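You operate a simulated robot arm through the tools that you are given. There is no shell and no other tool. Be economical: measure what you need, move in short steps, check, and stop when the job is done.

Carry out the task below with a simulated robot arm. There is one attempt and no reset: what you move stays moved.

Task
Make the plunger gauge read right on the 40 mm block.
Fine: one drop, then turn the zero knob till it shows the block's size; leave the plunger up, the slide out, the block back.
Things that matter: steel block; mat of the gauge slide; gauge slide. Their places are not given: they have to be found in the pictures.

It is judged by the outcome, as a careful person would: the job done as asked, and still so three seconds after it is handed in. It fails if anything else is knocked over, pushed out of place, dropped, spilled or broken.

Robot
A 7-joint arm with a two-finger parallel gripper, fixed in place. Base frame: the origin is at the foot of the arm, x ahead of it, y to its left, z up; the work surface is at about z = 850. Units: mm, rad, N and s.
With the tool pointing down near the work surface it reaches from about 300 to 700 mm from the base axis. Its first joint turns from -1.152 to 1.152 rad. Payload 1.57 kg.
The tool frame sits at the grasp point between the pads (the TCP): z along the fingers, y along the line on which they close. The tips reach 30 mm beyond it. The gripper opens to 110 mm. The fingers are 24 mm wide and 12 mm thick; the gripper's body (48 by 112 mm) begins 78 mm behind the TCP.
Orientation is that of the tool frame in the base frame, as [roll, pitch, yaw] about the fixed x, y, z axes, in that order (R = Rz(yaw) Ry(pitch) Rx(roll)). With the fingers straight down and closing along the base's y, the tool's x points along the base's -x, its y along +y and its z along -z.

Tools
- The arm moves only by the tool step_arm. Its argument "increments" is a list of rows, each an object (a shift or turn left out is 0, a gripper value left out holds the last) with "linear": the shift along the tool's x, y, z in cm, a list of three; "rot": the turn, a rotation vector about the tool's x, y, z in rad, a list of three. In form: [{"linear": [x, y, z], "rot": [rx, ry, rz]}, ...]. A call has 1 to 20 rows; each row is the pose to reach, as a shift and turn from the pose commanded when the call began, along the tool's axes at that moment. "claw" is the closure, from 0 (fully open) to 1 (shut), set as the call begins (left out, the last holds). Each row takes 0.2 s and may step no farther than 50 mm and 0.15 rad from the row before; otherwise, or with a gripper value out of range, the whole call is refused. A pose out of reach is approached as far as the arm can. The call stops where the force on the tool passes 50 N (or 10 N more than at its start, if that is more) or the arm is blocked; 0.2 s more then pass. Each finger travels about 108 mm/s and halts on what it meets, pressing with about 27 N; the grip force reading is that of the motor and also rises with nothing between the fingers. The clock runs only during rows and for 0.2 s after the last one: add rows that repeat a pose to give the fingers time. It gives the time, the measured TCP pose, the force on the tool (base axes), the opening and the grip force at its end, in the units of the frame above (readings bear some noise).
- Cameras (640 x 400 px; columns grow to the right, rows downward): "scene" is fixed at [174.2, -392.1, 1414.3]; the picture's right is [0.73, -0.68, 0.00], its down [-0.32, -0.34, -0.89] and it looks along [0.61, 0.65, -0.46] (base axes); focal length 333 px, centre (320, 200). "wrist" rides on the gripper at [-36, 0, -80] in the tool frame; the picture's right is [0.00, -1.00, 0.00], its down [0.97, 0.00, -0.24] and it looks along [0.24, 0.00, 0.97] (tool axes); focal length 218 px, centre (320, 200).
- capture(camera): a new picture of that camera. It takes no simulated time.
- point_at(camera, pixels): there is no depth. For up to 12 entries [column, row, z] of the newest picture of that camera ("zoom" is the newest enlarged one), the place [x, y] in the base frame at which the ray of that pixel passes the height z, good to about 2 mm. It takes no simulated time.
- inspect(camera, box): a new picture of the part [left, top, right, bottom] of that camera's present view, enlarged. It takes no simulated time.
- close_job(): hands the job in; it is judged then, once.

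Work in short steps. Measure before you move; look again where a grasp or a placing could have gone wrong, and mend it. You have 80 turns and 46 pictures in all, those below and enlarged ones among them. Open the gripper and draw the arm clear of the work before you hand the job in, unless the task says otherwise; then end with one line.

The tools are called after "Request:" as a command line: name --argument value ..., lists and objects as JSON in quotes. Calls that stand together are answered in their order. step_arm: Moves the arm, as the interface text tells. Its arguments: {"type":"object","properties":{"increments":{"type":"array"},"claw":{"type":"number"}},"required":["increments"]} The other tools are called the same way: capture (camera) takes a picture; point_at (camera, pixels) gives the place at which the rays of pixels pass given heights; inspect (camera, box) takes an enlarged picture of a part of a camera's view; close_job () hands the job in.

At the start:

```text
time_s: 0.0
eef_pos: [454.7, -59.5, 1222.8]
ee_rot: [3.14, 0.001, 3.141]
force: [-0.2, 0.2, 0.0]
width: 110.1
grip_force: 0.1
```

scene: 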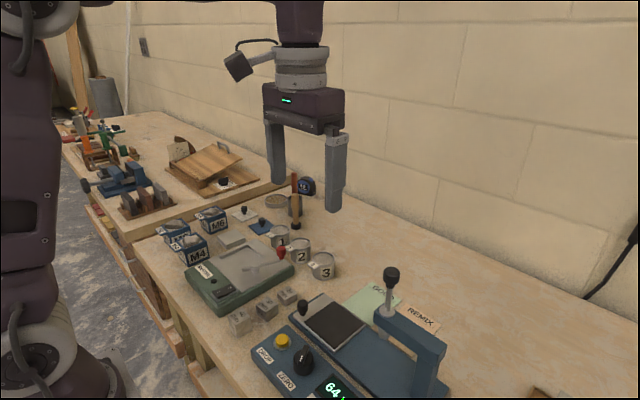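
wrist: 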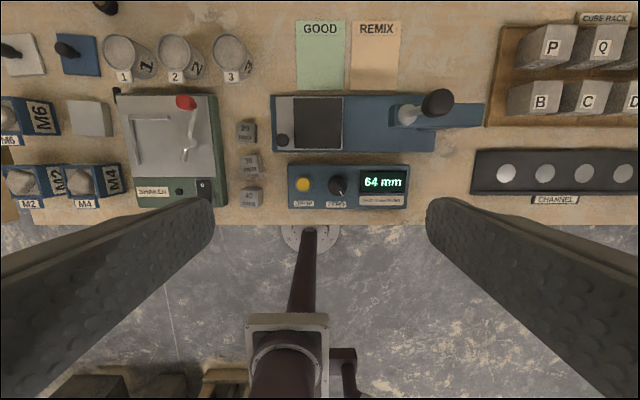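

The wrist picture shows the gauge at about (375,120), its panel at (347,186) and three steel blocks at (247,130..197). I enlarge these parts.

Request:
inspect --camera "wrist" --box '[220, 80, 500, 220]'

Request:
inspect --camera "scene" --box '[220, 250, 460, 400]'

```text
2.29 times, centred on (360, 150) of wrist
```

zoom: 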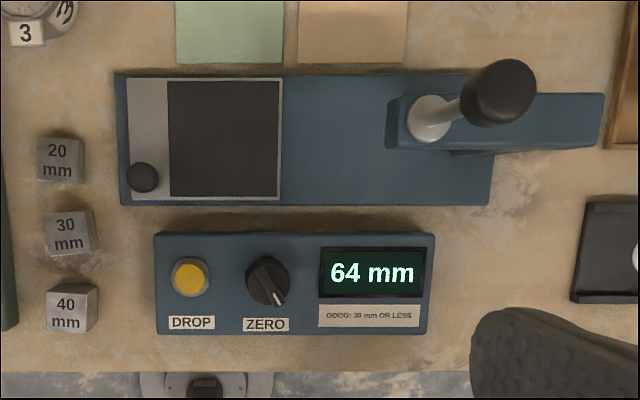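

```text
2.67 times, centred on (340, 325) of scene
```

zoom: 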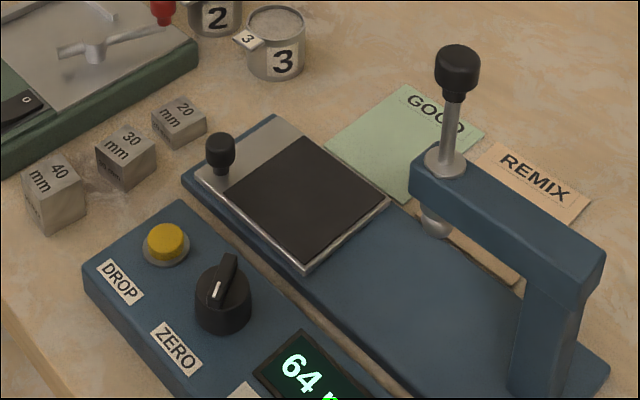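

Now I measure the main points in the wrist picture: block 40 (249,197), slide mat, slide knob (282,140), DROP (303,184), ZERO (337,185), plunger head.

Request:
point_at --camera "wrist" --pixels '[[249, 197, 890], [239, 205, 890], [258, 205, 890], [294, 98, 865], [343, 149, 865], [282, 140, 890], [303, 184, 890], [337, 186, 890], [407, 115, 980], [437, 102, 1040], [272, 95, 862], [434, 151, 862]]'

Request:
point_at --camera "scene" --pixels '[[391, 274, 1040], [391, 274, 1000], [391, 274, 1060], [387, 313, 960], [387, 313, 980], [384, 335, 910], [384, 335, 930], [302, 304, 890], [302, 304, 900], [282, 340, 890], [240, 318, 890], [303, 349, 900]]'

```text
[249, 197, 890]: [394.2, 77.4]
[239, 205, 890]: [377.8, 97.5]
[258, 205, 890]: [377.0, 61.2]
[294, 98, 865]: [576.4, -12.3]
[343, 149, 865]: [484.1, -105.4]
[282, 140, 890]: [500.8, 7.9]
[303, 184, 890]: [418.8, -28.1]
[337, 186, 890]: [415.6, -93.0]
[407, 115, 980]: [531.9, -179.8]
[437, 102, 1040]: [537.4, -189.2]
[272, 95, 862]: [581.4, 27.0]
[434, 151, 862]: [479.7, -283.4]
```

```text
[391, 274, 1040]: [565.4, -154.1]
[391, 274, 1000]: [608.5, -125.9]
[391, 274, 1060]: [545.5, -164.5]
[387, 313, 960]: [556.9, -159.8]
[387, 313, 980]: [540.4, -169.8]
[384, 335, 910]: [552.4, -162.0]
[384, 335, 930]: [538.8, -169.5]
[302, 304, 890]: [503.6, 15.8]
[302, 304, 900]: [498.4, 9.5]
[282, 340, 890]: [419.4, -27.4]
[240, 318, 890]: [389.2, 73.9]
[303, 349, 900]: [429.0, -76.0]
```

The 40 block is near (390,79), with a gap toward the 30 block in x. I go above it with the tool turned 90° (closing along x), then look.

Request:
step_arm --increments '[{"linear": [0.59, 1.26, 2.03], "rot": [0, 0, -0.1428]}, {"linear": [1.18, 2.52, 4.05], "rot": [0, 0, -0.2856]}, {"linear": [1.76, 3.78, 6.08], "rot": [0, 0, -0.4284]}, {"linear": [2.35, 5.04, 8.1], "rot": [0, 0, -0.5712]}, {"linear": [2.94, 6.3, 10.1], "rot": [0, 0, -0.714]}, {"linear": [3.53, 7.55, 12.2], "rot": [0, 0, -0.8568]}, {"linear": [4.12, 8.81, 14.2], "rot": [0, 0, -0.9996]}, {"linear": [4.7, 10.1, 16.2], "rot": [0, 0, -1.1424]}, {"linear": [5.29, 11.3, 18.2], "rot": [0, 0, -1.2852]}, {"linear": [5.88, 12.6, 20.2], "rot": [0, 0, -1.428]}, {"linear": [6.47, 13.85, 22.2], "rot": [0, 0, -1.5708]}, {"linear": [6.47, 13.85, 22.2], "rot": [0, 0, -1.5708]}]' --claw 0.47

Request:
capture --camera "wrist"

```text
time_s: 2.6
eef_pos: [388.8, 78.5, 1001.1]
ee_rot: [-3.141, 0.0, -1.569]
force: [-0.4, 0.9, -1.2]
width: 58.4
grip_force: 0.0
```

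```text
41 pictures are left
```

wrist: 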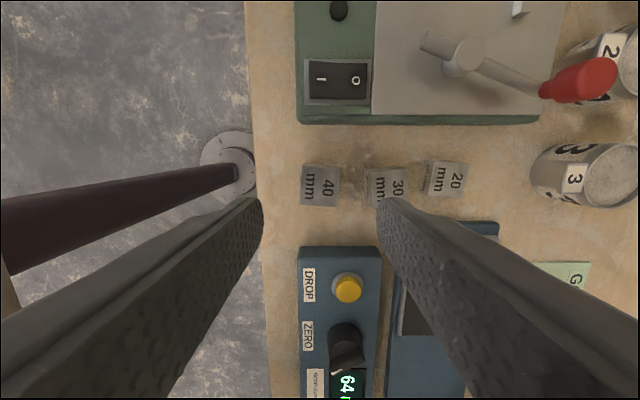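

The block's top is at about (320,185). I enlarge for corners.

Request:
inspect --camera "wrist" --box '[270, 130, 510, 280]'

```text
2.67 times, centred on (390, 205) of wrist
```

zoom: 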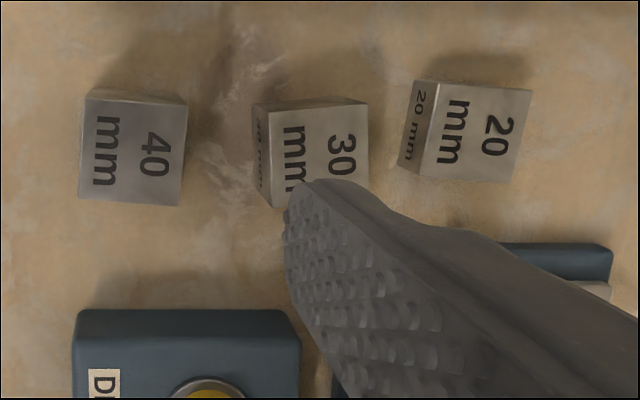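

Top-face corners of the 40 block in the zoom: (86,96),(187,104),(180,206),(80,199). I get their places at z 890.

Request:
point_at --camera "zoom" --pixels '[[86, 96, 890], [187, 104, 890], [180, 206, 890], [80, 199, 890], [256, 106, 890], [261, 208, 890], [208, 390, 890], [256, 106, 880]]'

```text
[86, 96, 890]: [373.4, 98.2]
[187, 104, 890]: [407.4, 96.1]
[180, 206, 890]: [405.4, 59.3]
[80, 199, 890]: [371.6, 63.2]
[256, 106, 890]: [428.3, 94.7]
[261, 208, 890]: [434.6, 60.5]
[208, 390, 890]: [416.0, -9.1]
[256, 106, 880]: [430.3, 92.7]
```

Block centre (389.5,79.2), turned about -0.055 rad; the 30 block begins at x≈429. I narrow the opening to ~47 mm, align, and descend to z 886.

Request:
step_arm --increments '[{"linear": [0, 0, 2], "rot": [0, 0, 0.055]}, {"linear": [0, 0, 4], "rot": [0, 0, 0.055]}, {"linear": [0, 0, 6.5], "rot": [0, 0, 0.055]}, {"linear": [0, 0, 8.5], "rot": [0, 0, 0.055]}, {"linear": [0, 0, 10], "rot": [0, 0, 0.055]}, {"linear": [0, 0, 11.0], "rot": [0, 0, 0.055]}, {"linear": [0, 0, 11.5], "rot": [0, 0, 0.055]}, {"linear": [0, 0, 11.5], "rot": [0, 0, 0.055]}]' --claw 0.575

Request:
capture --camera "wrist"

```text
time_s: 4.4
eef_pos: [389.3, 78.4, 886.4]
ee_rot: [3.141, -0.001, -1.627]
force: [-0.4, 0.4, 0.4]
width: 46.9
grip_force: 0.0
```

```text
39 pictures are left
```

wrist: 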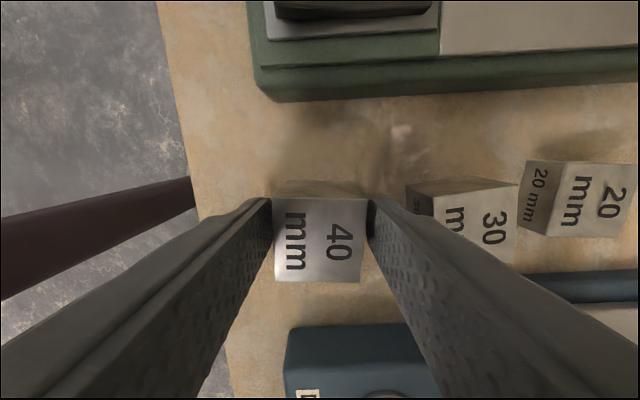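

The block at (320,240) sits between the fingers, aligned. I close on it, holding the pose.

Request:
step_arm --increments '[{"linear": [0, 0, 0]}, {"linear": [0, 0, 0]}, {"linear": [0, 0, 0]}]' --claw 1.0

```text
time_s: 5.2
eef_pos: [389.1, 78.3, 886.2]
ee_rot: [3.141, -0.001, -1.627]
force: [-0.5, -0.2, -0.6]
width: 34.7
grip_force: 26.7
```

Gripped at 34.7 mm. I lift the block straight up and use the scene picture to settle the mat's height.

Request:
step_arm --increments '[{"linear": [0, 0, -2]}, {"linear": [0, 0, -5]}, {"linear": [0, 0, -8]}, {"linear": [0, 0, -11]}, {"linear": [0, 0, -11]}]'

Request:
point_at --camera "scene" --pixels '[[334.4, 301.4, 860], [334.4, 301.4, 870], [334.4, 301.4, 880], [333.6, 351.3, 860], [333.6, 351.3, 870], [333.6, 351.3, 880], [365.1, 325, 870], [305.1, 323.1, 870]]'

```text
time_s: 6.4
eef_pos: [385.6, 77.7, 997.1]
ee_rot: [-3.141, 0.001, -1.626]
force: [0.1, 0.1, -0.4]
width: 0.0
grip_force: 21.4
```

```text
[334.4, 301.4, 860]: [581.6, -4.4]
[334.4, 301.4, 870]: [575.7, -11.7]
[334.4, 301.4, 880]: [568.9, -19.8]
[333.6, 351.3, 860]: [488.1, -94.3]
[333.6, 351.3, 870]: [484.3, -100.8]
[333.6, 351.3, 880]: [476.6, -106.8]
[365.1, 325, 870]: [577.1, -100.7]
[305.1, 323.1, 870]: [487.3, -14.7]
```

Width reads 0: the block slipped out. I look before anything else.

Request:
capture --camera "wrist"

Request:
inspect --camera "scene" --box '[180, 240, 340, 340]'

```text
38 pictures are left
```

wrist: 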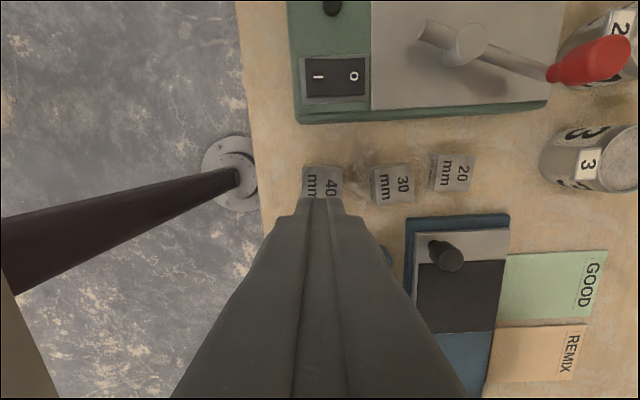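

```text
4.00 times, centred on (260, 290) of scene
```

zoom: 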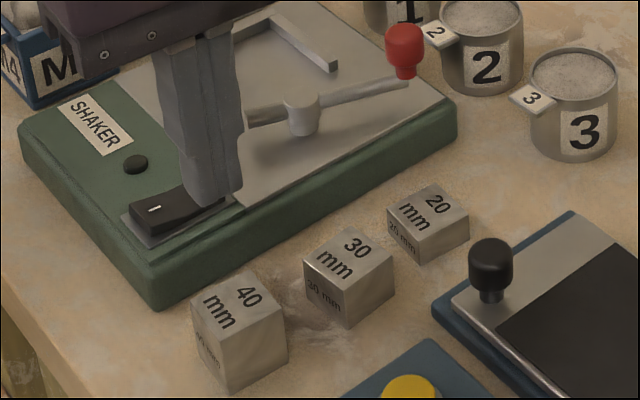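

The 40 block still stands upright by its place. I open to 47 mm at this height and re-measure it.

Request:
step_arm --increments '[{"linear": [0, 0, 0]}, {"linear": [0, 0, 0]}, {"linear": [0, 0, 0]}]' --claw 0.575

Request:
inspect --camera "wrist" --box '[270, 130, 510, 280]'

```text
time_s: 7.2
eef_pos: [387.4, 78.6, 995.3]
ee_rot: [3.141, 0.001, -1.628]
force: [-0.7, -0.5, 0.3]
width: 46.6
grip_force: 0.0
```

```text
2.67 times, centred on (390, 205) of wrist
```

zoom: 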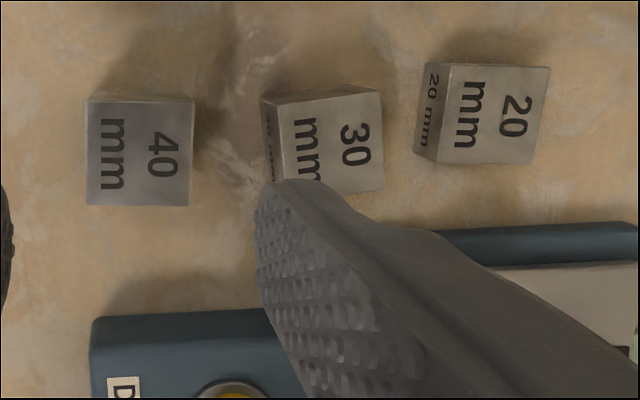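

Top corners now (88,102),(193,101),(188,206),(87,205) in the zoom; I measure them.

Request:
point_at --camera "zoom" --pixels '[[88, 102, 890], [193, 101, 890], [188, 206, 890], [87, 205, 890], [263, 103, 880]]'

```text
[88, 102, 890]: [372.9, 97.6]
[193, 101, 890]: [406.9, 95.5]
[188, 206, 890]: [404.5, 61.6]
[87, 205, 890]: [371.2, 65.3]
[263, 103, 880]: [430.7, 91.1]
```

The block hasn't shifted (centre ≈(389,80)). I go down deeper (z ≈ 882.5) for more pad contact, then grip.

Request:
step_arm --increments '[{"linear": [-0.1, 0, 3]}, {"linear": [-0.1, 0, 6]}, {"linear": [-0.1, 0, 8.5]}, {"linear": [-0.1, 0, 10.2]}, {"linear": [-0.1, 0, 11.0]}, {"linear": [-0.1, 0, 11.35]}, {"linear": [-0.1, 0, 11.35]}, {"linear": [-0.1, 0, 11.35]}]'

Request:
step_arm --increments '[{"linear": [0, 0, 0]}, {"linear": [0, 0, 0]}, {"linear": [0, 0, 0]}, {"linear": [0, 0, 0]}, {"linear": [0, 0, 0]}]' --claw 1.0

Request:
step_arm --increments '[{"linear": [0, 0, -0.1]}, {"linear": [0, 0, -0.2]}, {"linear": [0, 0, -0.3]}, {"linear": [0, 0, -0.5]}, {"linear": [0, 0, -0.7]}, {"linear": [0, 0, -1.0]}, {"linear": [0, 0, -1.0]}]'

Request:
capture --camera "wrist"

```text
time_s: 9.0
eef_pos: [389.0, 79.8, 884.4]
ee_rot: [-3.141, 0.0, -1.628]
force: [1.2, -0.8, 0.2]
width: 46.9
grip_force: 0.0
```

```text
time_s: 10.2
eef_pos: [389.1, 78.7, 884.1]
ee_rot: [-3.141, -0.002, -1.627]
force: [-0.3, -0.3, 0.4]
width: 34.8
grip_force: 27.0
```

```text
time_s: 11.8
eef_pos: [390.2, 79.2, 892.5]
ee_rot: [3.141, 0.001, -1.626]
force: [-0.4, 1.0, -4.4]
width: 34.7
grip_force: 26.7
```

```text
35 pictures are left
```

wrist: 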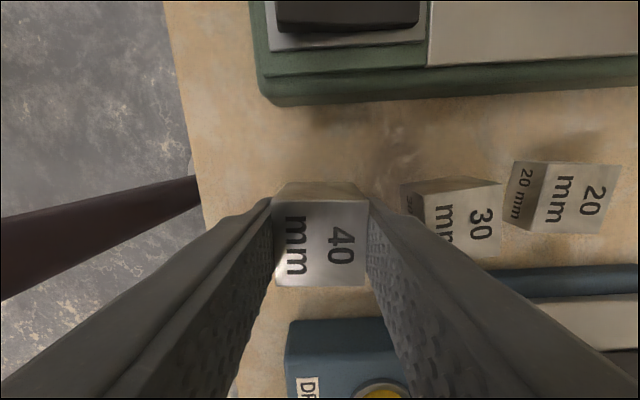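

The force shows −4.4 N of block weight, and it stays in the fingers. I lift on gently to z≈975.

Request:
step_arm --increments '[{"linear": [0, 0, -0.1]}, {"linear": [0, 0, -0.3]}, {"linear": [0, 0, -0.6]}, {"linear": [0, 0, -1.0]}, {"linear": [0, 0, -1.5]}, {"linear": [0, 0, -2.0]}, {"linear": [0, 0, -2.5]}, {"linear": [0, 0, -3.0]}, {"linear": [0, 0, -3.5]}, {"linear": [0, 0, -4.0]}, {"linear": [0, 0, -4.5]}, {"linear": [0, 0, -5.0]}, {"linear": [0, 0, -5.5]}, {"linear": [0, 0, -6.0]}, {"linear": [0, 0, -6.5]}, {"linear": [0, 0, -7.0]}, {"linear": [0, 0, -7.5]}, {"linear": [0, 0, -7.9]}, {"linear": [0, 0, -8.1]}, {"linear": [0, 0, -8.2]}]'

Request:
capture --camera "wrist"

```text
time_s: 16.0
eef_pos: [388.6, 80.4, 974.5]
ee_rot: [3.142, 0.001, -1.628]
force: [0.1, -0.6, -3.3]
width: 34.8
grip_force: 27.3
```

```text
34 pictures are left
```

wrist: 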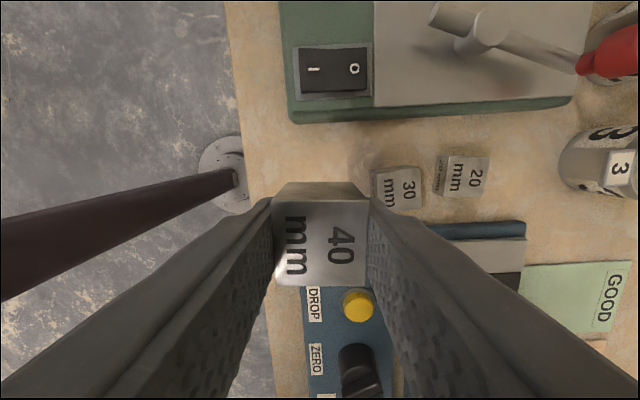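

No slip; the block is steady. I carry it smoothly over the mat centre, about (531,−58), and look.

Request:
step_arm --increments '[{"linear": [0.13, -0.15, 0], "rot": [0, 0, 0]}, {"linear": [0.45, -0.52, 0]}, {"linear": [1.0, -1.15, 0]}, {"linear": [1.8, -2.07, 0], "rot": [0, 0, -0.01]}, {"linear": [2.6, -3.0, 0], "rot": [0, 0, -0.015]}, {"linear": [3.4, -3.91, 0], "rot": [0, 0, -0.02]}, {"linear": [4.2, -4.83, 0], "rot": [0, 0, -0.025]}, {"linear": [5.0, -5.75, 0], "rot": [0, 0, -0.03]}, {"linear": [5.8, -6.68, 0], "rot": [0, 0, -0.035]}, {"linear": [6.6, -7.6, 0], "rot": [0, 0, -0.04]}, {"linear": [7.4, -8.5, 0], "rot": [0, 0, -0.045]}, {"linear": [8.2, -9.44, 0], "rot": [0, 0, -0.05]}, {"linear": [9.0, -10.36, 0], "rot": [0, 0, -0.055]}, {"linear": [9.8, -11.28, 0], "rot": [0, 0, -0.055]}, {"linear": [10.6, -12.2, 0], "rot": [0, 0, -0.055]}, {"linear": [11.4, -13.1, 0], "rot": [0, 0, -0.055]}, {"linear": [12.1, -13.93, 0], "rot": [0, 0, -0.055]}, {"linear": [12.6, -14.5, 0], "rot": [0, 0, -0.055]}, {"linear": [12.9, -14.85, 0], "rot": [0, 0, -0.055]}, {"linear": [12.98, -14.94, 0], "rot": [0, 0, -0.055]}]'

Request:
capture --camera "wrist"

Request:
capture --camera "scene"

```text
time_s: 20.2
eef_pos: [532.5, -56.9, 975.1]
ee_rot: [3.141, 0.001, -1.57]
force: [0.6, -0.1, -4.2]
width: 34.7
grip_force: 26.6
```

```text
33 pictures are left
```

wrist: 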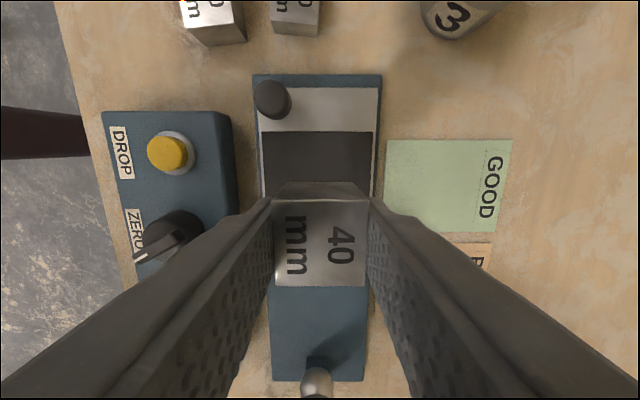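

```text
32 pictures are left
```

scene: 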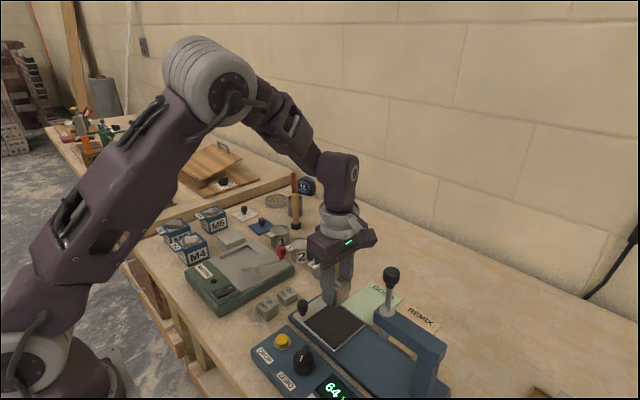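

The block hangs over the mat. I check the mat's corners (262,131),(373,131), the slide knob (272,100) and the plunger (317,383) by rays.

Request:
point_at --camera "wrist" --pixels '[[262, 132, 870], [373, 132, 870], [253, 76, 860], [382, 76, 860], [317, 383, 940], [317, 383, 980], [272, 99, 890], [272, 99, 900], [172, 152, 880], [172, 152, 890]]'

Request:
inspect --camera "scene" --box '[280, 250, 460, 400]'

```text
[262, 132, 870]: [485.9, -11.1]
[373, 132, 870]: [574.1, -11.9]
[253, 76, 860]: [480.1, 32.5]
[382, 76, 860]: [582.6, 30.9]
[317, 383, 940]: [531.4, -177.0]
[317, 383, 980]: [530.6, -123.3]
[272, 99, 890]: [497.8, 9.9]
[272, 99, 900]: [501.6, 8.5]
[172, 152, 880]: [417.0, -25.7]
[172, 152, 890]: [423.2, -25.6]
```

```text
2.67 times, centred on (370, 325) of scene
```

zoom: 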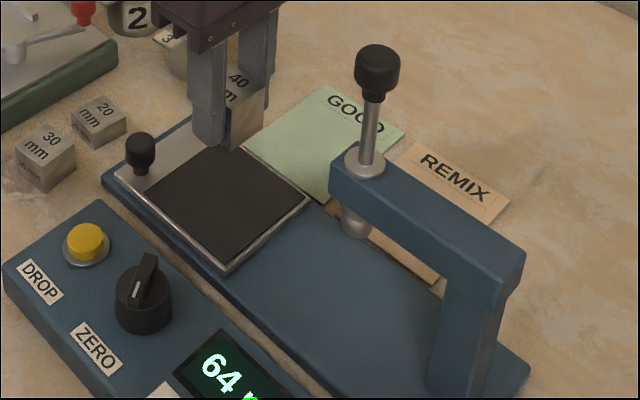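

Mat centre is (530,−57) and the plunger x ≈531, so the block is well placed. I lower slowly to just above the mat's expected height.

Request:
step_arm --increments '[{"linear": [0, 0, 0.2]}, {"linear": [0, 0, 0.6]}, {"linear": [0, 0, 1.2]}, {"linear": [0, 0, 1.9]}, {"linear": [0, 0, 2.6]}, {"linear": [0, 0, 3.3]}, {"linear": [0, 0, 4.0]}, {"linear": [0, 0, 4.7]}, {"linear": [0, 0, 5.3]}, {"linear": [0, 0, 5.8]}, {"linear": [0, 0, 6.2]}, {"linear": [0, 0, 6.4]}, {"linear": [0, 0, 6.5]}, {"linear": [0, 0, 6.5]}]'

Request:
step_arm --increments '[{"linear": [0, 0, 0.1]}, {"linear": [0, 0, 0.2]}, {"linear": [0, 0, 0.2]}]'

Request:
step_arm --increments '[{"linear": [0, 0, 0.1]}, {"linear": [0, 0, 0.2]}, {"linear": [0, 0, 0.2]}]'

```text
time_s: 23.2
eef_pos: [531.0, -58.0, 909.6]
ee_rot: [-3.141, 0.001, -1.569]
force: [-0.1, 0.3, -4.3]
width: 34.9
grip_force: 27.3
```

```text
time_s: 24.0
eef_pos: [530.9, -57.2, 906.9]
ee_rot: [-3.141, 0.002, -1.572]
force: [-0.1, 0.2, -4.5]
width: 34.7
grip_force: 26.7
```

```text
time_s: 24.8
eef_pos: [532.0, -58.2, 906.7]
ee_rot: [-3.139, 0.0, -1.572]
force: [-5.0, -1.2, 17.9]
width: 35.1
grip_force: 27.3
```

Contact: +17.9 N, block seated on the mat (z≈872). I open to ~60 mm and look.

Request:
step_arm --increments '[{"linear": [0, 0, -0.1]}, {"linear": [0, 0, -0.1]}]'

Request:
step_arm --increments '[{"linear": [0, 0, 0]}, {"linear": [0, 0, 0]}, {"linear": [0, 0, 0]}]' --claw 0.45

Request:
step_arm --increments '[{"linear": [0, 0, -1]}, {"linear": [0, 0, -3]}, {"linear": [0, 0, -6]}, {"linear": [0, 0, -9]}, {"linear": [0, 0, -9]}]'

Request:
capture --camera "wrist"

```text
time_s: 25.4
eef_pos: [530.8, -57.0, 905.4]
ee_rot: [3.141, 0.0, -1.571]
force: [-0.3, 0.0, -4.0]
width: 34.8
grip_force: 27.1
```

```text
time_s: 26.2
eef_pos: [532.1, -58.1, 907.0]
ee_rot: [-3.14, 0.0, -1.57]
force: [0.5, 0.2, 0.4]
width: 60.5
grip_force: 0.2
```

```text
time_s: 27.4
eef_pos: [531.3, -57.3, 997.2]
ee_rot: [3.141, 0.0, -1.572]
force: [0.3, 0.7, -0.1]
width: 60.1
grip_force: 0.0
```

```text
30 pictures are left
```

wrist: 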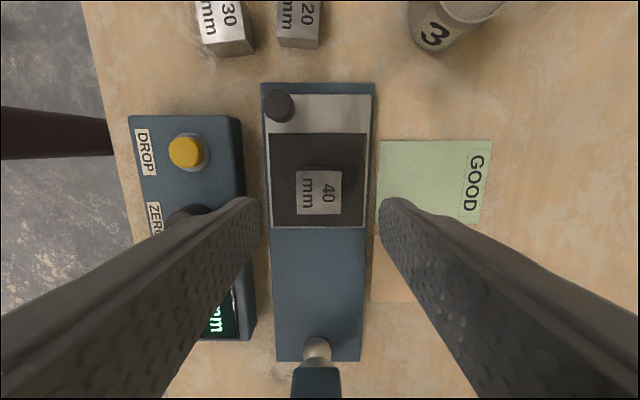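

The block sits centred on the mat at (319,192). The slide knob centre triangulates to about (500.5,9,898). I move above it with ~40 mm opening, then down to z≈911.

Request:
step_arm --increments '[{"linear": [-2, 0.9, 0]}, {"linear": [-4.5, 2.1, 0]}, {"linear": [-6.65, 3.05, 0]}, {"linear": [-6.65, 3.05, 0]}]' --claw 0.64

Request:
capture --camera "wrist"

```text
time_s: 28.4
eef_pos: [500.6, 8.0, 995.6]
ee_rot: [3.141, -0.001, -1.572]
force: [0.1, -0.8, 0.7]
width: 39.6
grip_force: 0.1
```

```text
29 pictures are left
```

wrist: 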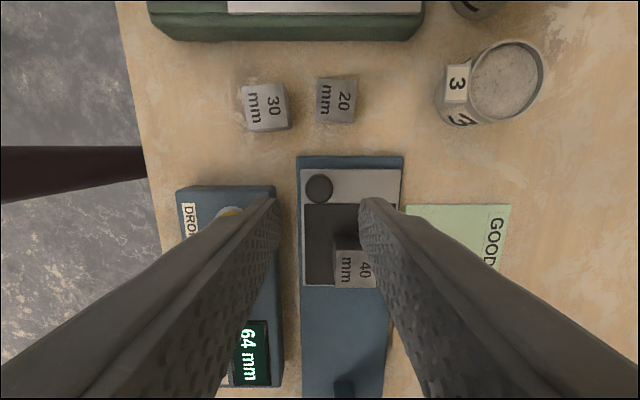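

The knob appears at (319,188), centred between the fingers in x. I check y, then descend.

Request:
point_at --camera "wrist" --pixels '[[319, 188, 900], [319, 188, 910]]'

Request:
step_arm --increments '[{"linear": [0, 0, 2.5]}, {"linear": [0, 0, 5]}, {"linear": [0, 0, 7]}, {"linear": [0, 0, 8.0]}, {"linear": [0, 0, 8.5]}, {"linear": [0, 0, 8.5]}]'

Request:
capture --camera "wrist"

```text
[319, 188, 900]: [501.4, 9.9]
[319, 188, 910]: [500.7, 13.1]
```

```text
time_s: 29.8
eef_pos: [500.4, 6.5, 910.8]
ee_rot: [-3.141, 0.0, -1.571]
force: [-0.4, -0.4, -0.5]
width: 40.0
grip_force: 0.0
```

```text
28 pictures are left
```

wrist: 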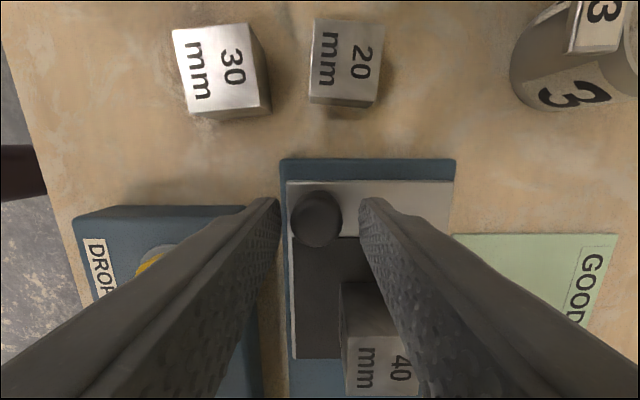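

The knob is between the fingers at (317,218). I grip it.

Request:
step_arm --increments '[{"linear": [0, 0, 0]}, {"linear": [0, 0, 0]}, {"linear": [0, 0, 0]}, {"linear": [0, 0, 0]}]' --claw 1.0

Request:
capture --camera "wrist"

```text
time_s: 30.8
eef_pos: [499.9, 6.1, 910.1]
ee_rot: [3.138, 0.002, -1.571]
force: [-19.5, 0.6, 0.1]
width: 23.2
grip_force: 35.7
```

```text
27 pictures are left
```

wrist: 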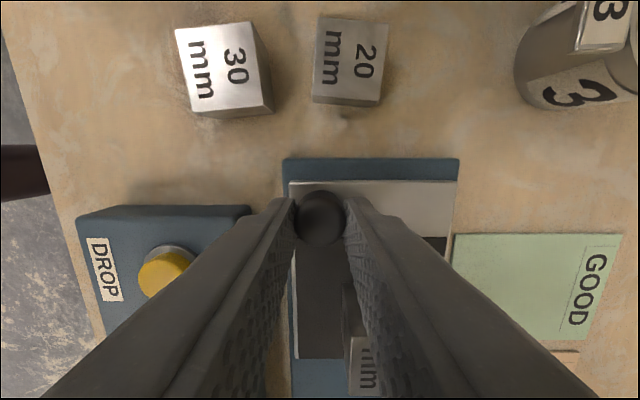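

Side force −19.5 N: the grip is slightly off-centre in x. I ease 1 mm to −x and slide a little toward −y.

Request:
step_arm --increments '[{"linear": [0, 0.1, 0]}, {"linear": [0, 0.1, 0]}, {"linear": [0.1, 0.1, 0]}, {"linear": [0.3, 0.1, 0]}, {"linear": [0.6, 0.1, 0]}, {"linear": [1.0, 0.1, 0]}, {"linear": [1.0, 0.1, 0]}]'

```text
time_s: 32.4
eef_pos: [499.7, -2.1, 911.5]
ee_rot: [-3.139, 0.001, -1.57]
force: [10.8, 0.5, -19.7]
width: 23.2
grip_force: 35.7
```

The slide moves (little y force). I centre off the residual forces and continue smoothly.

Request:
step_arm --increments '[{"linear": [0.1, -0.03, 0.05]}, {"linear": [0.3, -0.03, 0.05]}, {"linear": [0.7, -0.03, 0.05]}, {"linear": [1.2, -0.03, 0.05]}, {"linear": [1.8, -0.03, 0.05]}, {"linear": [2.4, -0.03, 0.05]}, {"linear": [3.0, -0.03, 0.05]}, {"linear": [3.6, -0.03, 0.05]}, {"linear": [4.2, -0.03, 0.05]}, {"linear": [4.8, -0.03, 0.05]}, {"linear": [5.3, -0.03, 0.05]}, {"linear": [5.7, -0.03, 0.05]}, {"linear": [5.9, -0.03, 0.05]}, {"linear": [6.0, -0.03, 0.05]}]'

Request:
capture --camera "scene"

```text
time_s: 35.4
eef_pos: [499.8, -61.1, 911.6]
ee_rot: [3.138, 0.001, -1.572]
force: [9.4, 0.0, -21.7]
width: 23.4
grip_force: 35.4
```

```text
26 pictures are left
```

scene: 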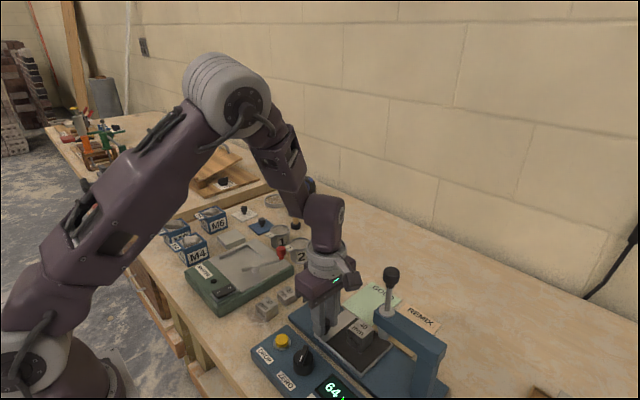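

The slide and block follow well. I carry on another 45 mm, gently at the end, watching for a stop.

Request:
step_arm --increments '[{"linear": [0.1, 0, 0]}, {"linear": [0.4, 0, 0]}, {"linear": [0.8, 0, 0]}, {"linear": [1.3, 0, 0]}, {"linear": [1.8, 0, 0]}, {"linear": [2.3, 0, 0]}, {"linear": [2.8, 0, 0]}, {"linear": [3.3, 0, 0]}, {"linear": [3.7, 0, 0]}, {"linear": [4.0, 0, 0]}, {"linear": [4.2, 0, 0]}, {"linear": [4.2, 0, 0]}]'

Request:
inspect --camera "scene" --box '[280, 250, 460, 400]'

Request:
capture --camera "wrist"

```text
time_s: 38.0
eef_pos: [500.5, -103.9, 910.8]
ee_rot: [-3.141, -0.001, -1.57]
force: [-3.6, -0.4, 20.3]
width: 23.1
grip_force: 35.2
```

```text
2.67 times, centred on (370, 325) of scene
```

zoom: 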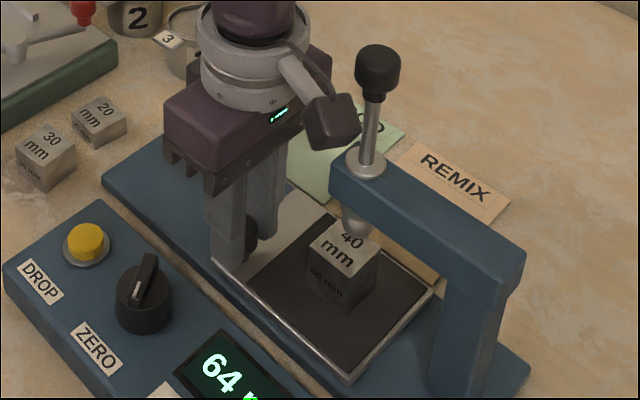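

```text
24 pictures are left
```

wrist: 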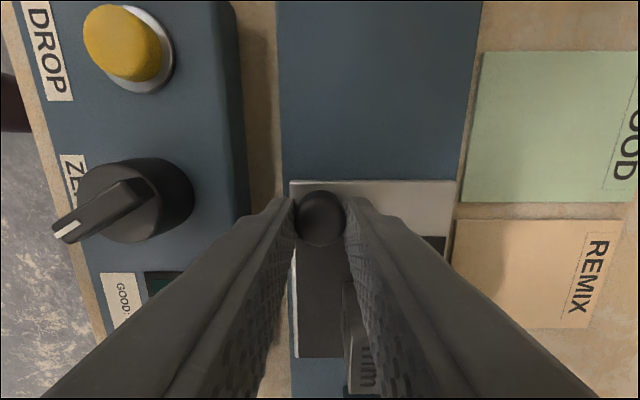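

The block is nearly under the plunger; no stop met yet (y force ≈0). I go on in 2 mm rows.

Request:
step_arm --increments '[{"linear": [0.1, 0, 0]}, {"linear": [0.3, 0, 0]}, {"linear": [0.5, 0, 0]}, {"linear": [0.6, 0, 0]}, {"linear": [0.7, 0, 0]}, {"linear": [0.7, 0, 0]}]'

Request:
inspect --camera "scene" --box '[320, 290, 440, 400]'

```text
time_s: 39.4
eef_pos: [499.8, -112.1, 911.8]
ee_rot: [3.141, 0.0, -1.574]
force: [-3.1, -2.0, 11.1]
width: 23.2
grip_force: 35.1
```

```text
3.64 times, centred on (380, 345) of scene
```

zoom: 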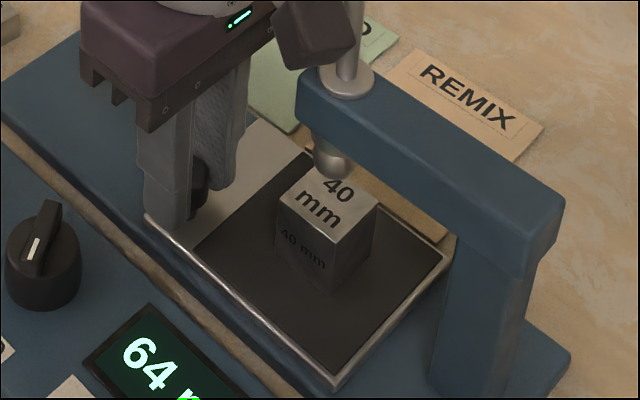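

I check the plunger tip (335,172) against the block's top corners by rays.

Request:
point_at --camera "zoom" --pixels '[[277, 203, 912], [330, 240, 912], [379, 205, 912], [335, 175, 935], [335, 175, 940], [335, 175, 945], [348, 82, 975], [348, 82, 985]]'

```text
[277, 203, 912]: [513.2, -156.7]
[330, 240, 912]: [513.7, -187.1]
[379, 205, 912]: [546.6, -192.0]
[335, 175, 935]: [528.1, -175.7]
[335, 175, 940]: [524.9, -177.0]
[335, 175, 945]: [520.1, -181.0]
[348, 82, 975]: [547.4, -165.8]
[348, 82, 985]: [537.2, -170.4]
```

Block centre (530,−174) lies under the plunger at ≈(530,−174). I test for an end stop with 3 mm more.

Request:
step_arm --increments '[{"linear": [0.1, 0, 0]}, {"linear": [0.2, 0, 0]}, {"linear": [0.3, 0, 0]}, {"linear": [0.3, 0, 0]}]'

```text
time_s: 40.4
eef_pos: [500.4, -112.9, 909.8]
ee_rot: [3.141, 0.0, -1.571]
force: [-4.4, -1.3, 22.0]
width: 23.4
grip_force: 35.1
```

Not conclusive; 5 mm more, in 1–2 mm rows.

Request:
step_arm --increments '[{"linear": [0.1, 0, 0]}, {"linear": [0.2, 0, 0]}, {"linear": [0.35, 0, 0]}, {"linear": [0.5, 0, 0]}, {"linear": [0.5, 0, 0]}]'

Request:
inspect --camera "scene" --box '[320, 290, 440, 400]'

```text
time_s: 41.6
eef_pos: [500.1, -117.9, 909.2]
ee_rot: [3.139, 0.002, -1.569]
force: [-1.1, 22.4, -4.2]
width: 23.6
grip_force: 36.0
```

```text
3.64 times, centred on (380, 345) of scene
```

zoom: 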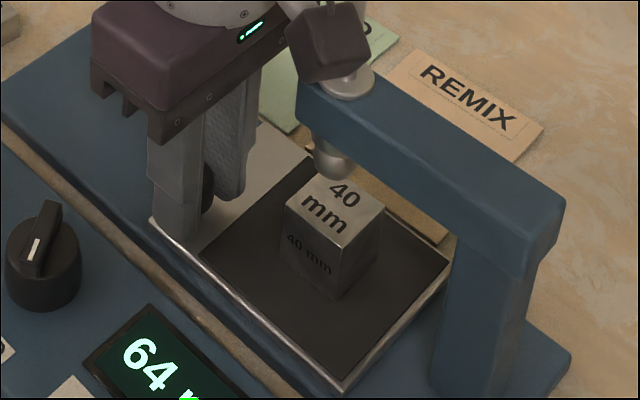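

A y force of +22 N marks the end stop; the block stays under the plunger. I open the fingers and back away along +y, then up.

Request:
step_arm --increments '[{"linear": [-0.1, 0, 0]}, {"linear": [-0.1, 0, 0]}, {"linear": [-0.1, 0, 0]}, {"linear": [-0.1, 0, 0]}]' --claw 0.64

Request:
step_arm --increments '[{"linear": [-0.5, 0, 0]}, {"linear": [-2, 0, 0]}, {"linear": [-4, 0, 0]}, {"linear": [-6, 0, -1]}, {"linear": [-8, 0, -4]}, {"linear": [-9, 2, -8]}, {"linear": [-9.5, 5, -10]}, {"linear": [-9.5, 7.5, -10]}, {"linear": [-9.5, 7.5, -10]}]'

Request:
capture --camera "scene"

Request:
capture --camera "wrist"

```text
time_s: 42.6
eef_pos: [499.7, -118.0, 910.6]
ee_rot: [-3.141, 0.0, -1.571]
force: [0.2, 0.5, 0.2]
width: 39.7
grip_force: 0.0
```

```text
time_s: 44.6
eef_pos: [424.4, -23.5, 1010.7]
ee_rot: [-3.141, 0.0, -1.571]
force: [0.4, 0.8, 0.9]
width: 39.5
grip_force: 0.1
```

```text
21 pictures are left
```

scene: 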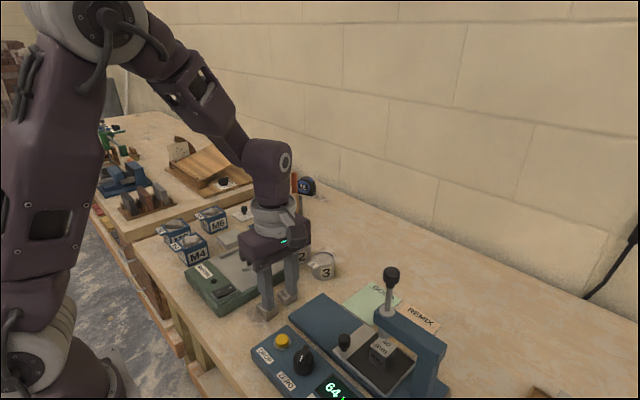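

```text
20 pictures are left
```

wrist: 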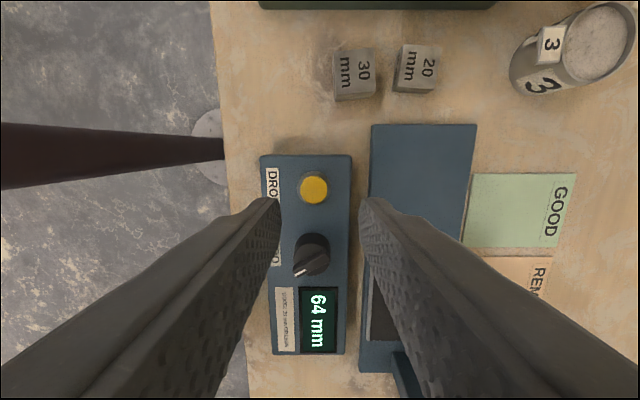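

The button at (313,187) and ZERO knob (312,252) are in view. I measure both and shut the fingers to press.

Request:
point_at --camera "wrist" --pixels '[[313, 187, 885], [313, 187, 890], [313, 187, 895], [312, 252, 890], [312, 252, 900], [312, 252, 910], [328, 242, 880], [297, 272, 905], [322, 243, 905]]'

Request:
inspect --camera "wrist" --box '[250, 150, 370, 290]'

Request:
step_arm --increments '[{"linear": [0, 0.5, 2.5]}, {"linear": [0.4, 0.54, 5.0]}, {"linear": [0.4, 0.54, 7.0]}, {"linear": [0.4, 0.54, 7.5]}, {"linear": [0.4, 0.54, 7.5]}]' --claw 1.0

```text
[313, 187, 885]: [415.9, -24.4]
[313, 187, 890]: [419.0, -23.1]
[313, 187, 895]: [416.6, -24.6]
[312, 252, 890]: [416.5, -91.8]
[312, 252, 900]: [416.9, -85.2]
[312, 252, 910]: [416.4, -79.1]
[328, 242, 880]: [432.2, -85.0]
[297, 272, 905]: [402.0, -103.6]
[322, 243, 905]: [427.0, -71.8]
```

```text
2.86 times, centred on (310, 220) of wrist
```

zoom: 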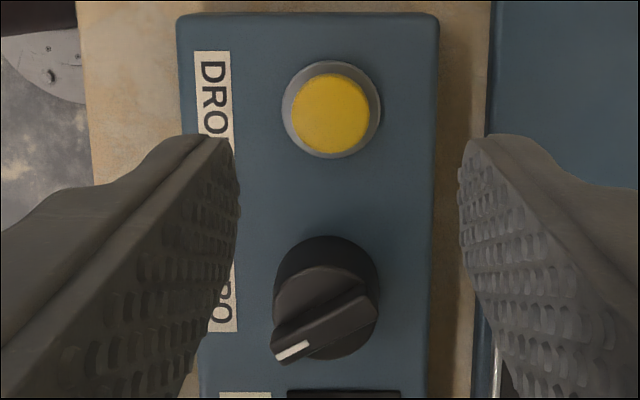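

```text
time_s: 45.8
eef_pos: [420.1, -26.6, 937.1]
ee_rot: [3.141, 0.0, -1.571]
force: [0.3, 0.1, 0.3]
width: 0.4
grip_force: 21.4
```

Tips are at z≈907 above the button. I go down in small rows toward it.

Request:
step_arm --increments '[{"linear": [0, 0, 0.5]}, {"linear": [0, 0, 1.0]}, {"linear": [0, 0, 1.3]}, {"linear": [0, 0, 1.5]}, {"linear": [0, 0, 1.5]}]'

Request:
inspect --camera "scene" --box '[240, 280, 440, 400]'

```text
time_s: 47.0
eef_pos: [420.0, -24.7, 920.3]
ee_rot: [-3.141, 0.0, -1.57]
force: [0.1, 0.4, -0.1]
width: 0.1
grip_force: 21.3
```

```text
3.20 times, centred on (340, 340) of scene
```

zoom: 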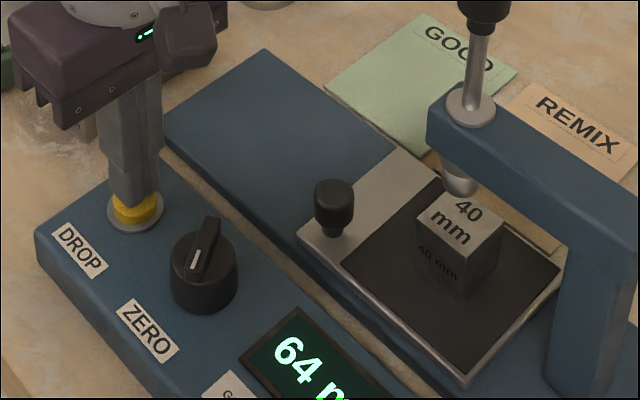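

The tips are right on the button's top. I press in 1 mm rows and read the force.

Request:
step_arm --increments '[{"linear": [0, 0, 0.1]}, {"linear": [0, 0, 0.2]}, {"linear": [0, 0, 0.3]}]'

Request:
inspect --camera "scene" --box '[240, 260, 440, 400]'

```text
time_s: 47.8
eef_pos: [420.1, -25.7, 916.7]
ee_rot: [3.141, 0.0, -1.572]
force: [1.1, -0.3, 3.0]
width: 0.0
grip_force: 21.2
```

```text
2.86 times, centred on (340, 330) of scene
```

zoom: 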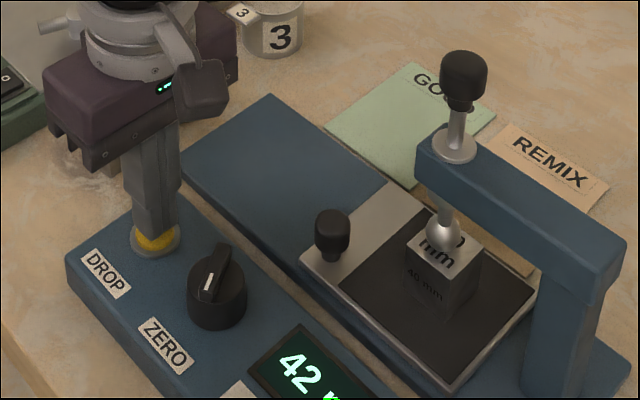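

The plunger dropped on the block and reads 42. I lift off the button and move above the ZERO knob to measure.

Request:
step_arm --increments '[{"linear": [0, 0, -1]}, {"linear": [0, 0, -3]}, {"linear": [0, 0, -6]}, {"linear": [2, 0, -9]}, {"linear": [4, 0, -9]}, {"linear": [4, 0, -9]}]' --claw 0.5

Request:
inspect --camera "wrist" --box '[240, 150, 400, 310]'

Request:
inspect --camera "scene" --box '[260, 320, 360, 400]'

```text
time_s: 49.2
eef_pos: [420.2, -64.4, 1009.1]
ee_rot: [-3.142, 0.0, -1.57]
force: [0.5, 0.5, -0.1]
width: 55.1
grip_force: 0.1
```

```text
2.50 times, centred on (320, 230) of wrist
```

zoom: 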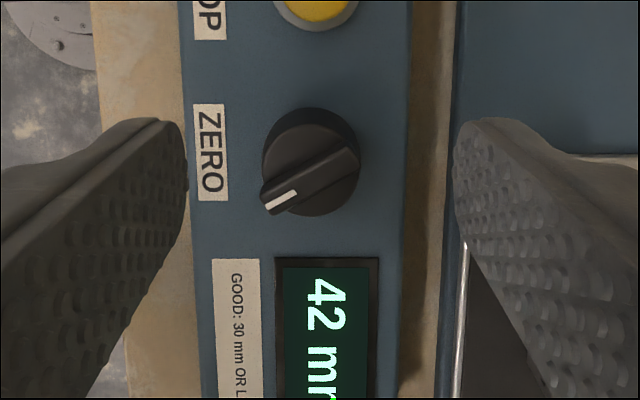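

```text
5.00 times, centred on (310, 360) of scene
```

zoom: 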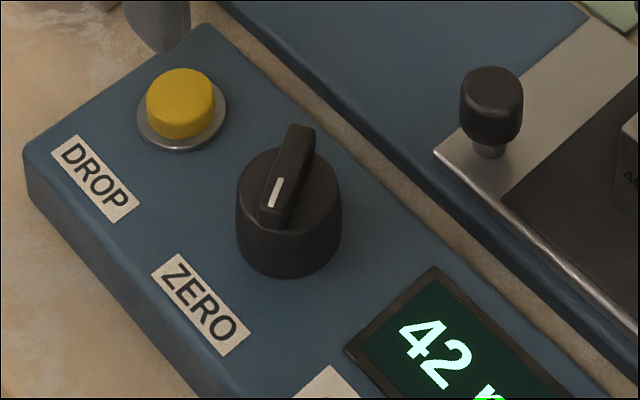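

I triangulate the knob: wrist (316.5,217), bar middle (317,221); scene disc-top (303.6,359), bar-top middle (307,352).

Request:
point_at --camera "wrist" --pixels '[[316.5, 217, 885], [316.5, 217, 895], [316.5, 217, 905], [317, 221, 900], [317, 221, 910], [335.2, 210, 905], [296.8, 230, 905]]'

Request:
point_at --camera "scene" --pixels '[[303.6, 359, 885], [303.6, 359, 890], [303.6, 359, 895], [303.6, 359, 900], [303.5, 352, 900], [303.5, 352, 910], [306, 345, 905], [299.5, 362, 905]]'

```text
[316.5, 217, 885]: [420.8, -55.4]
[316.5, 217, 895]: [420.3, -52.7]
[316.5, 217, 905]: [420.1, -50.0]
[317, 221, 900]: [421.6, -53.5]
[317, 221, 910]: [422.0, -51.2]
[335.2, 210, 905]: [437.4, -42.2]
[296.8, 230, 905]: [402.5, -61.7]
```

```text
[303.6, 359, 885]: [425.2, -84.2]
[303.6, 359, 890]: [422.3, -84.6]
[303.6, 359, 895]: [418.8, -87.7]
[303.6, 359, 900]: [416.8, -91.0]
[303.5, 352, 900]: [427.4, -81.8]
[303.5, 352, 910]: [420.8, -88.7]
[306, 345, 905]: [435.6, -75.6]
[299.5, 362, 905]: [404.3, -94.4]
```

Accounting for the move since that wrist picture, the knob axis is ≈(417,−91.5), bar top ≈913, bar at ~30° from +x. I go above it, turn so that the fingers close across the bar, and look.

Request:
step_arm --increments '[{"linear": [0.3, 0, 0], "rot": [0, 0, 0.13]}, {"linear": [0.7, 0.1, 0], "rot": [0, 0, 0.26]}, {"linear": [1.1, 0.1, 0], "rot": [0, 0, 0.39]}, {"linear": [1.5, 0.2, 0], "rot": [0, 0, 0.52]}, {"linear": [1.9, 0.2, 0], "rot": [0, 0, 0.65]}, {"linear": [2.2, 0.3, 0], "rot": [0, 0, 0.78]}, {"linear": [2.5, 0.3, 0], "rot": [0, 0, 0.91]}, {"linear": [2.6, 0.3, 0], "rot": [0, 0, 1.047]}, {"linear": [2.6, 0.3, 0], "rot": [0, 0, 1.047]}]' --claw 0.7

Request:
capture --camera "wrist"

```text
time_s: 51.2
eef_pos: [416.6, -91.8, 1007.0]
ee_rot: [-3.141, 0.0, -2.618]
force: [0.6, 0.0, -0.6]
width: 33.0
grip_force: 0.1
```

```text
14 pictures are left
```

wrist: 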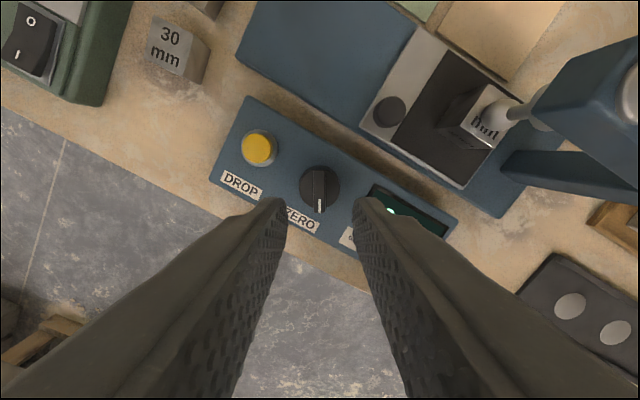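

The bar stands upright in the picture at (319,188), in line with the fingers. I check its place, and descend to z≈936.

Request:
point_at --camera "wrist" --pixels '[[319, 188, 898], [319, 190, 913]]'

Request:
step_arm --increments '[{"linear": [0, 0, 2.5]}, {"linear": [0, 0, 5]}, {"linear": [0, 0, 6.2]}, {"linear": [0, 0, 6.8]}, {"linear": [0, 0, 7.2]}, {"linear": [0, 0, 7.2]}]'

Request:
inspect --camera "scene" --box '[240, 300, 380, 400]'

```text
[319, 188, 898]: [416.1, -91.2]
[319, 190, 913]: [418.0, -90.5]
```

```text
time_s: 52.6
eef_pos: [415.7, -92.1, 934.7]
ee_rot: [-3.141, 0.001, -2.618]
force: [0.1, -0.5, -0.2]
width: 32.9
grip_force: 0.1
```

```text
4.00 times, centred on (310, 350) of scene
```

zoom: 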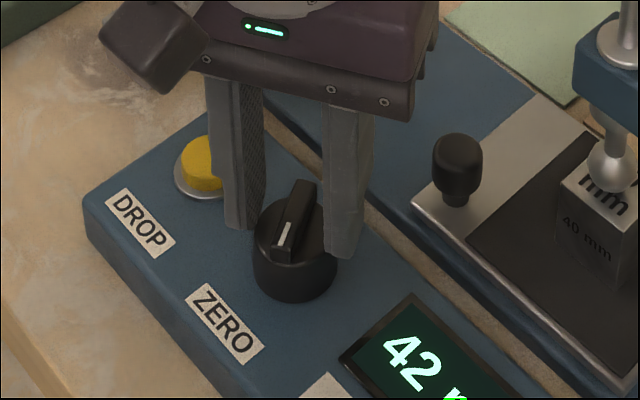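

The fingers straddle the bar and stand clear of the button. I close on it.

Request:
step_arm --increments '[{"linear": [0, 0, 0]}, {"linear": [0, 0, 0]}, {"linear": [0, 0, 0]}]' --claw 1.0

```text
time_s: 53.4
eef_pos: [415.5, -91.7, 934.3]
ee_rot: [3.141, 0.001, -2.618]
force: [-3.5, 8.7, -3.2]
width: 10.0
grip_force: 28.4
```

Gripped on the bar (10 mm). I turn by 0.2 rad as a trial and read the display.

Request:
step_arm --increments '[{"rot": [0, 0, -0.05]}, {"rot": [0, 0, -0.1]}, {"rot": [0, 0, -0.15]}, {"rot": [0, 0, -0.2]}, {"rot": [0, 0, -0.2]}]'

Request:
inspect --camera "scene" --box '[240, 300, 380, 400]'

```text
time_s: 54.6
eef_pos: [416.5, -92.2, 935.1]
ee_rot: [3.141, -0.001, -2.417]
force: [-9.6, 5.5, -19.5]
width: 10.0
grip_force: 28.5
```

```text
4.00 times, centred on (310, 350) of scene
```

zoom: 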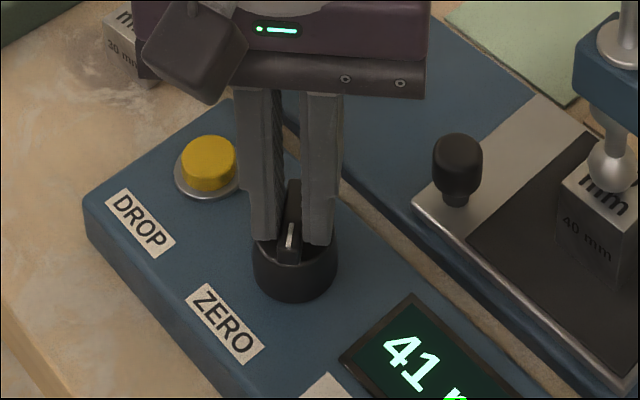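

It reads 41: right direction. I turn another 0.2 rad.

Request:
step_arm --increments '[{"rot": [0, 0, -0.05]}, {"rot": [0, 0, -0.1]}, {"rot": [0, 0, -0.15]}, {"rot": [0, 0, -0.2]}, {"rot": [0, 0, -0.2]}]'

Request:
inspect --camera "scene" --box '[240, 300, 380, 400]'

```text
time_s: 55.8
eef_pos: [416.2, -91.8, 936.0]
ee_rot: [-3.141, 0.0, -2.218]
force: [-16.2, 2.7, 11.2]
width: 10.1
grip_force: 27.4
```

```text
4.00 times, centred on (310, 350) of scene
```

zoom: 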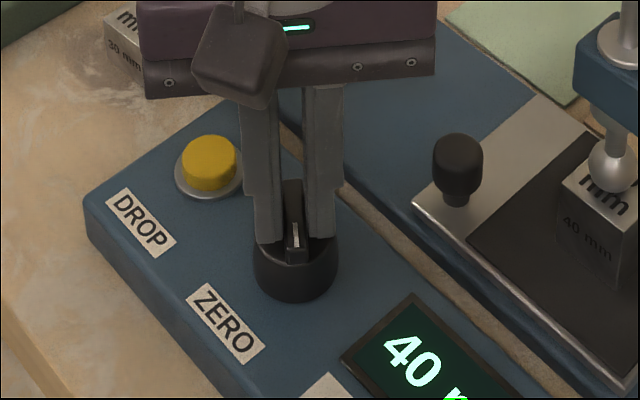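

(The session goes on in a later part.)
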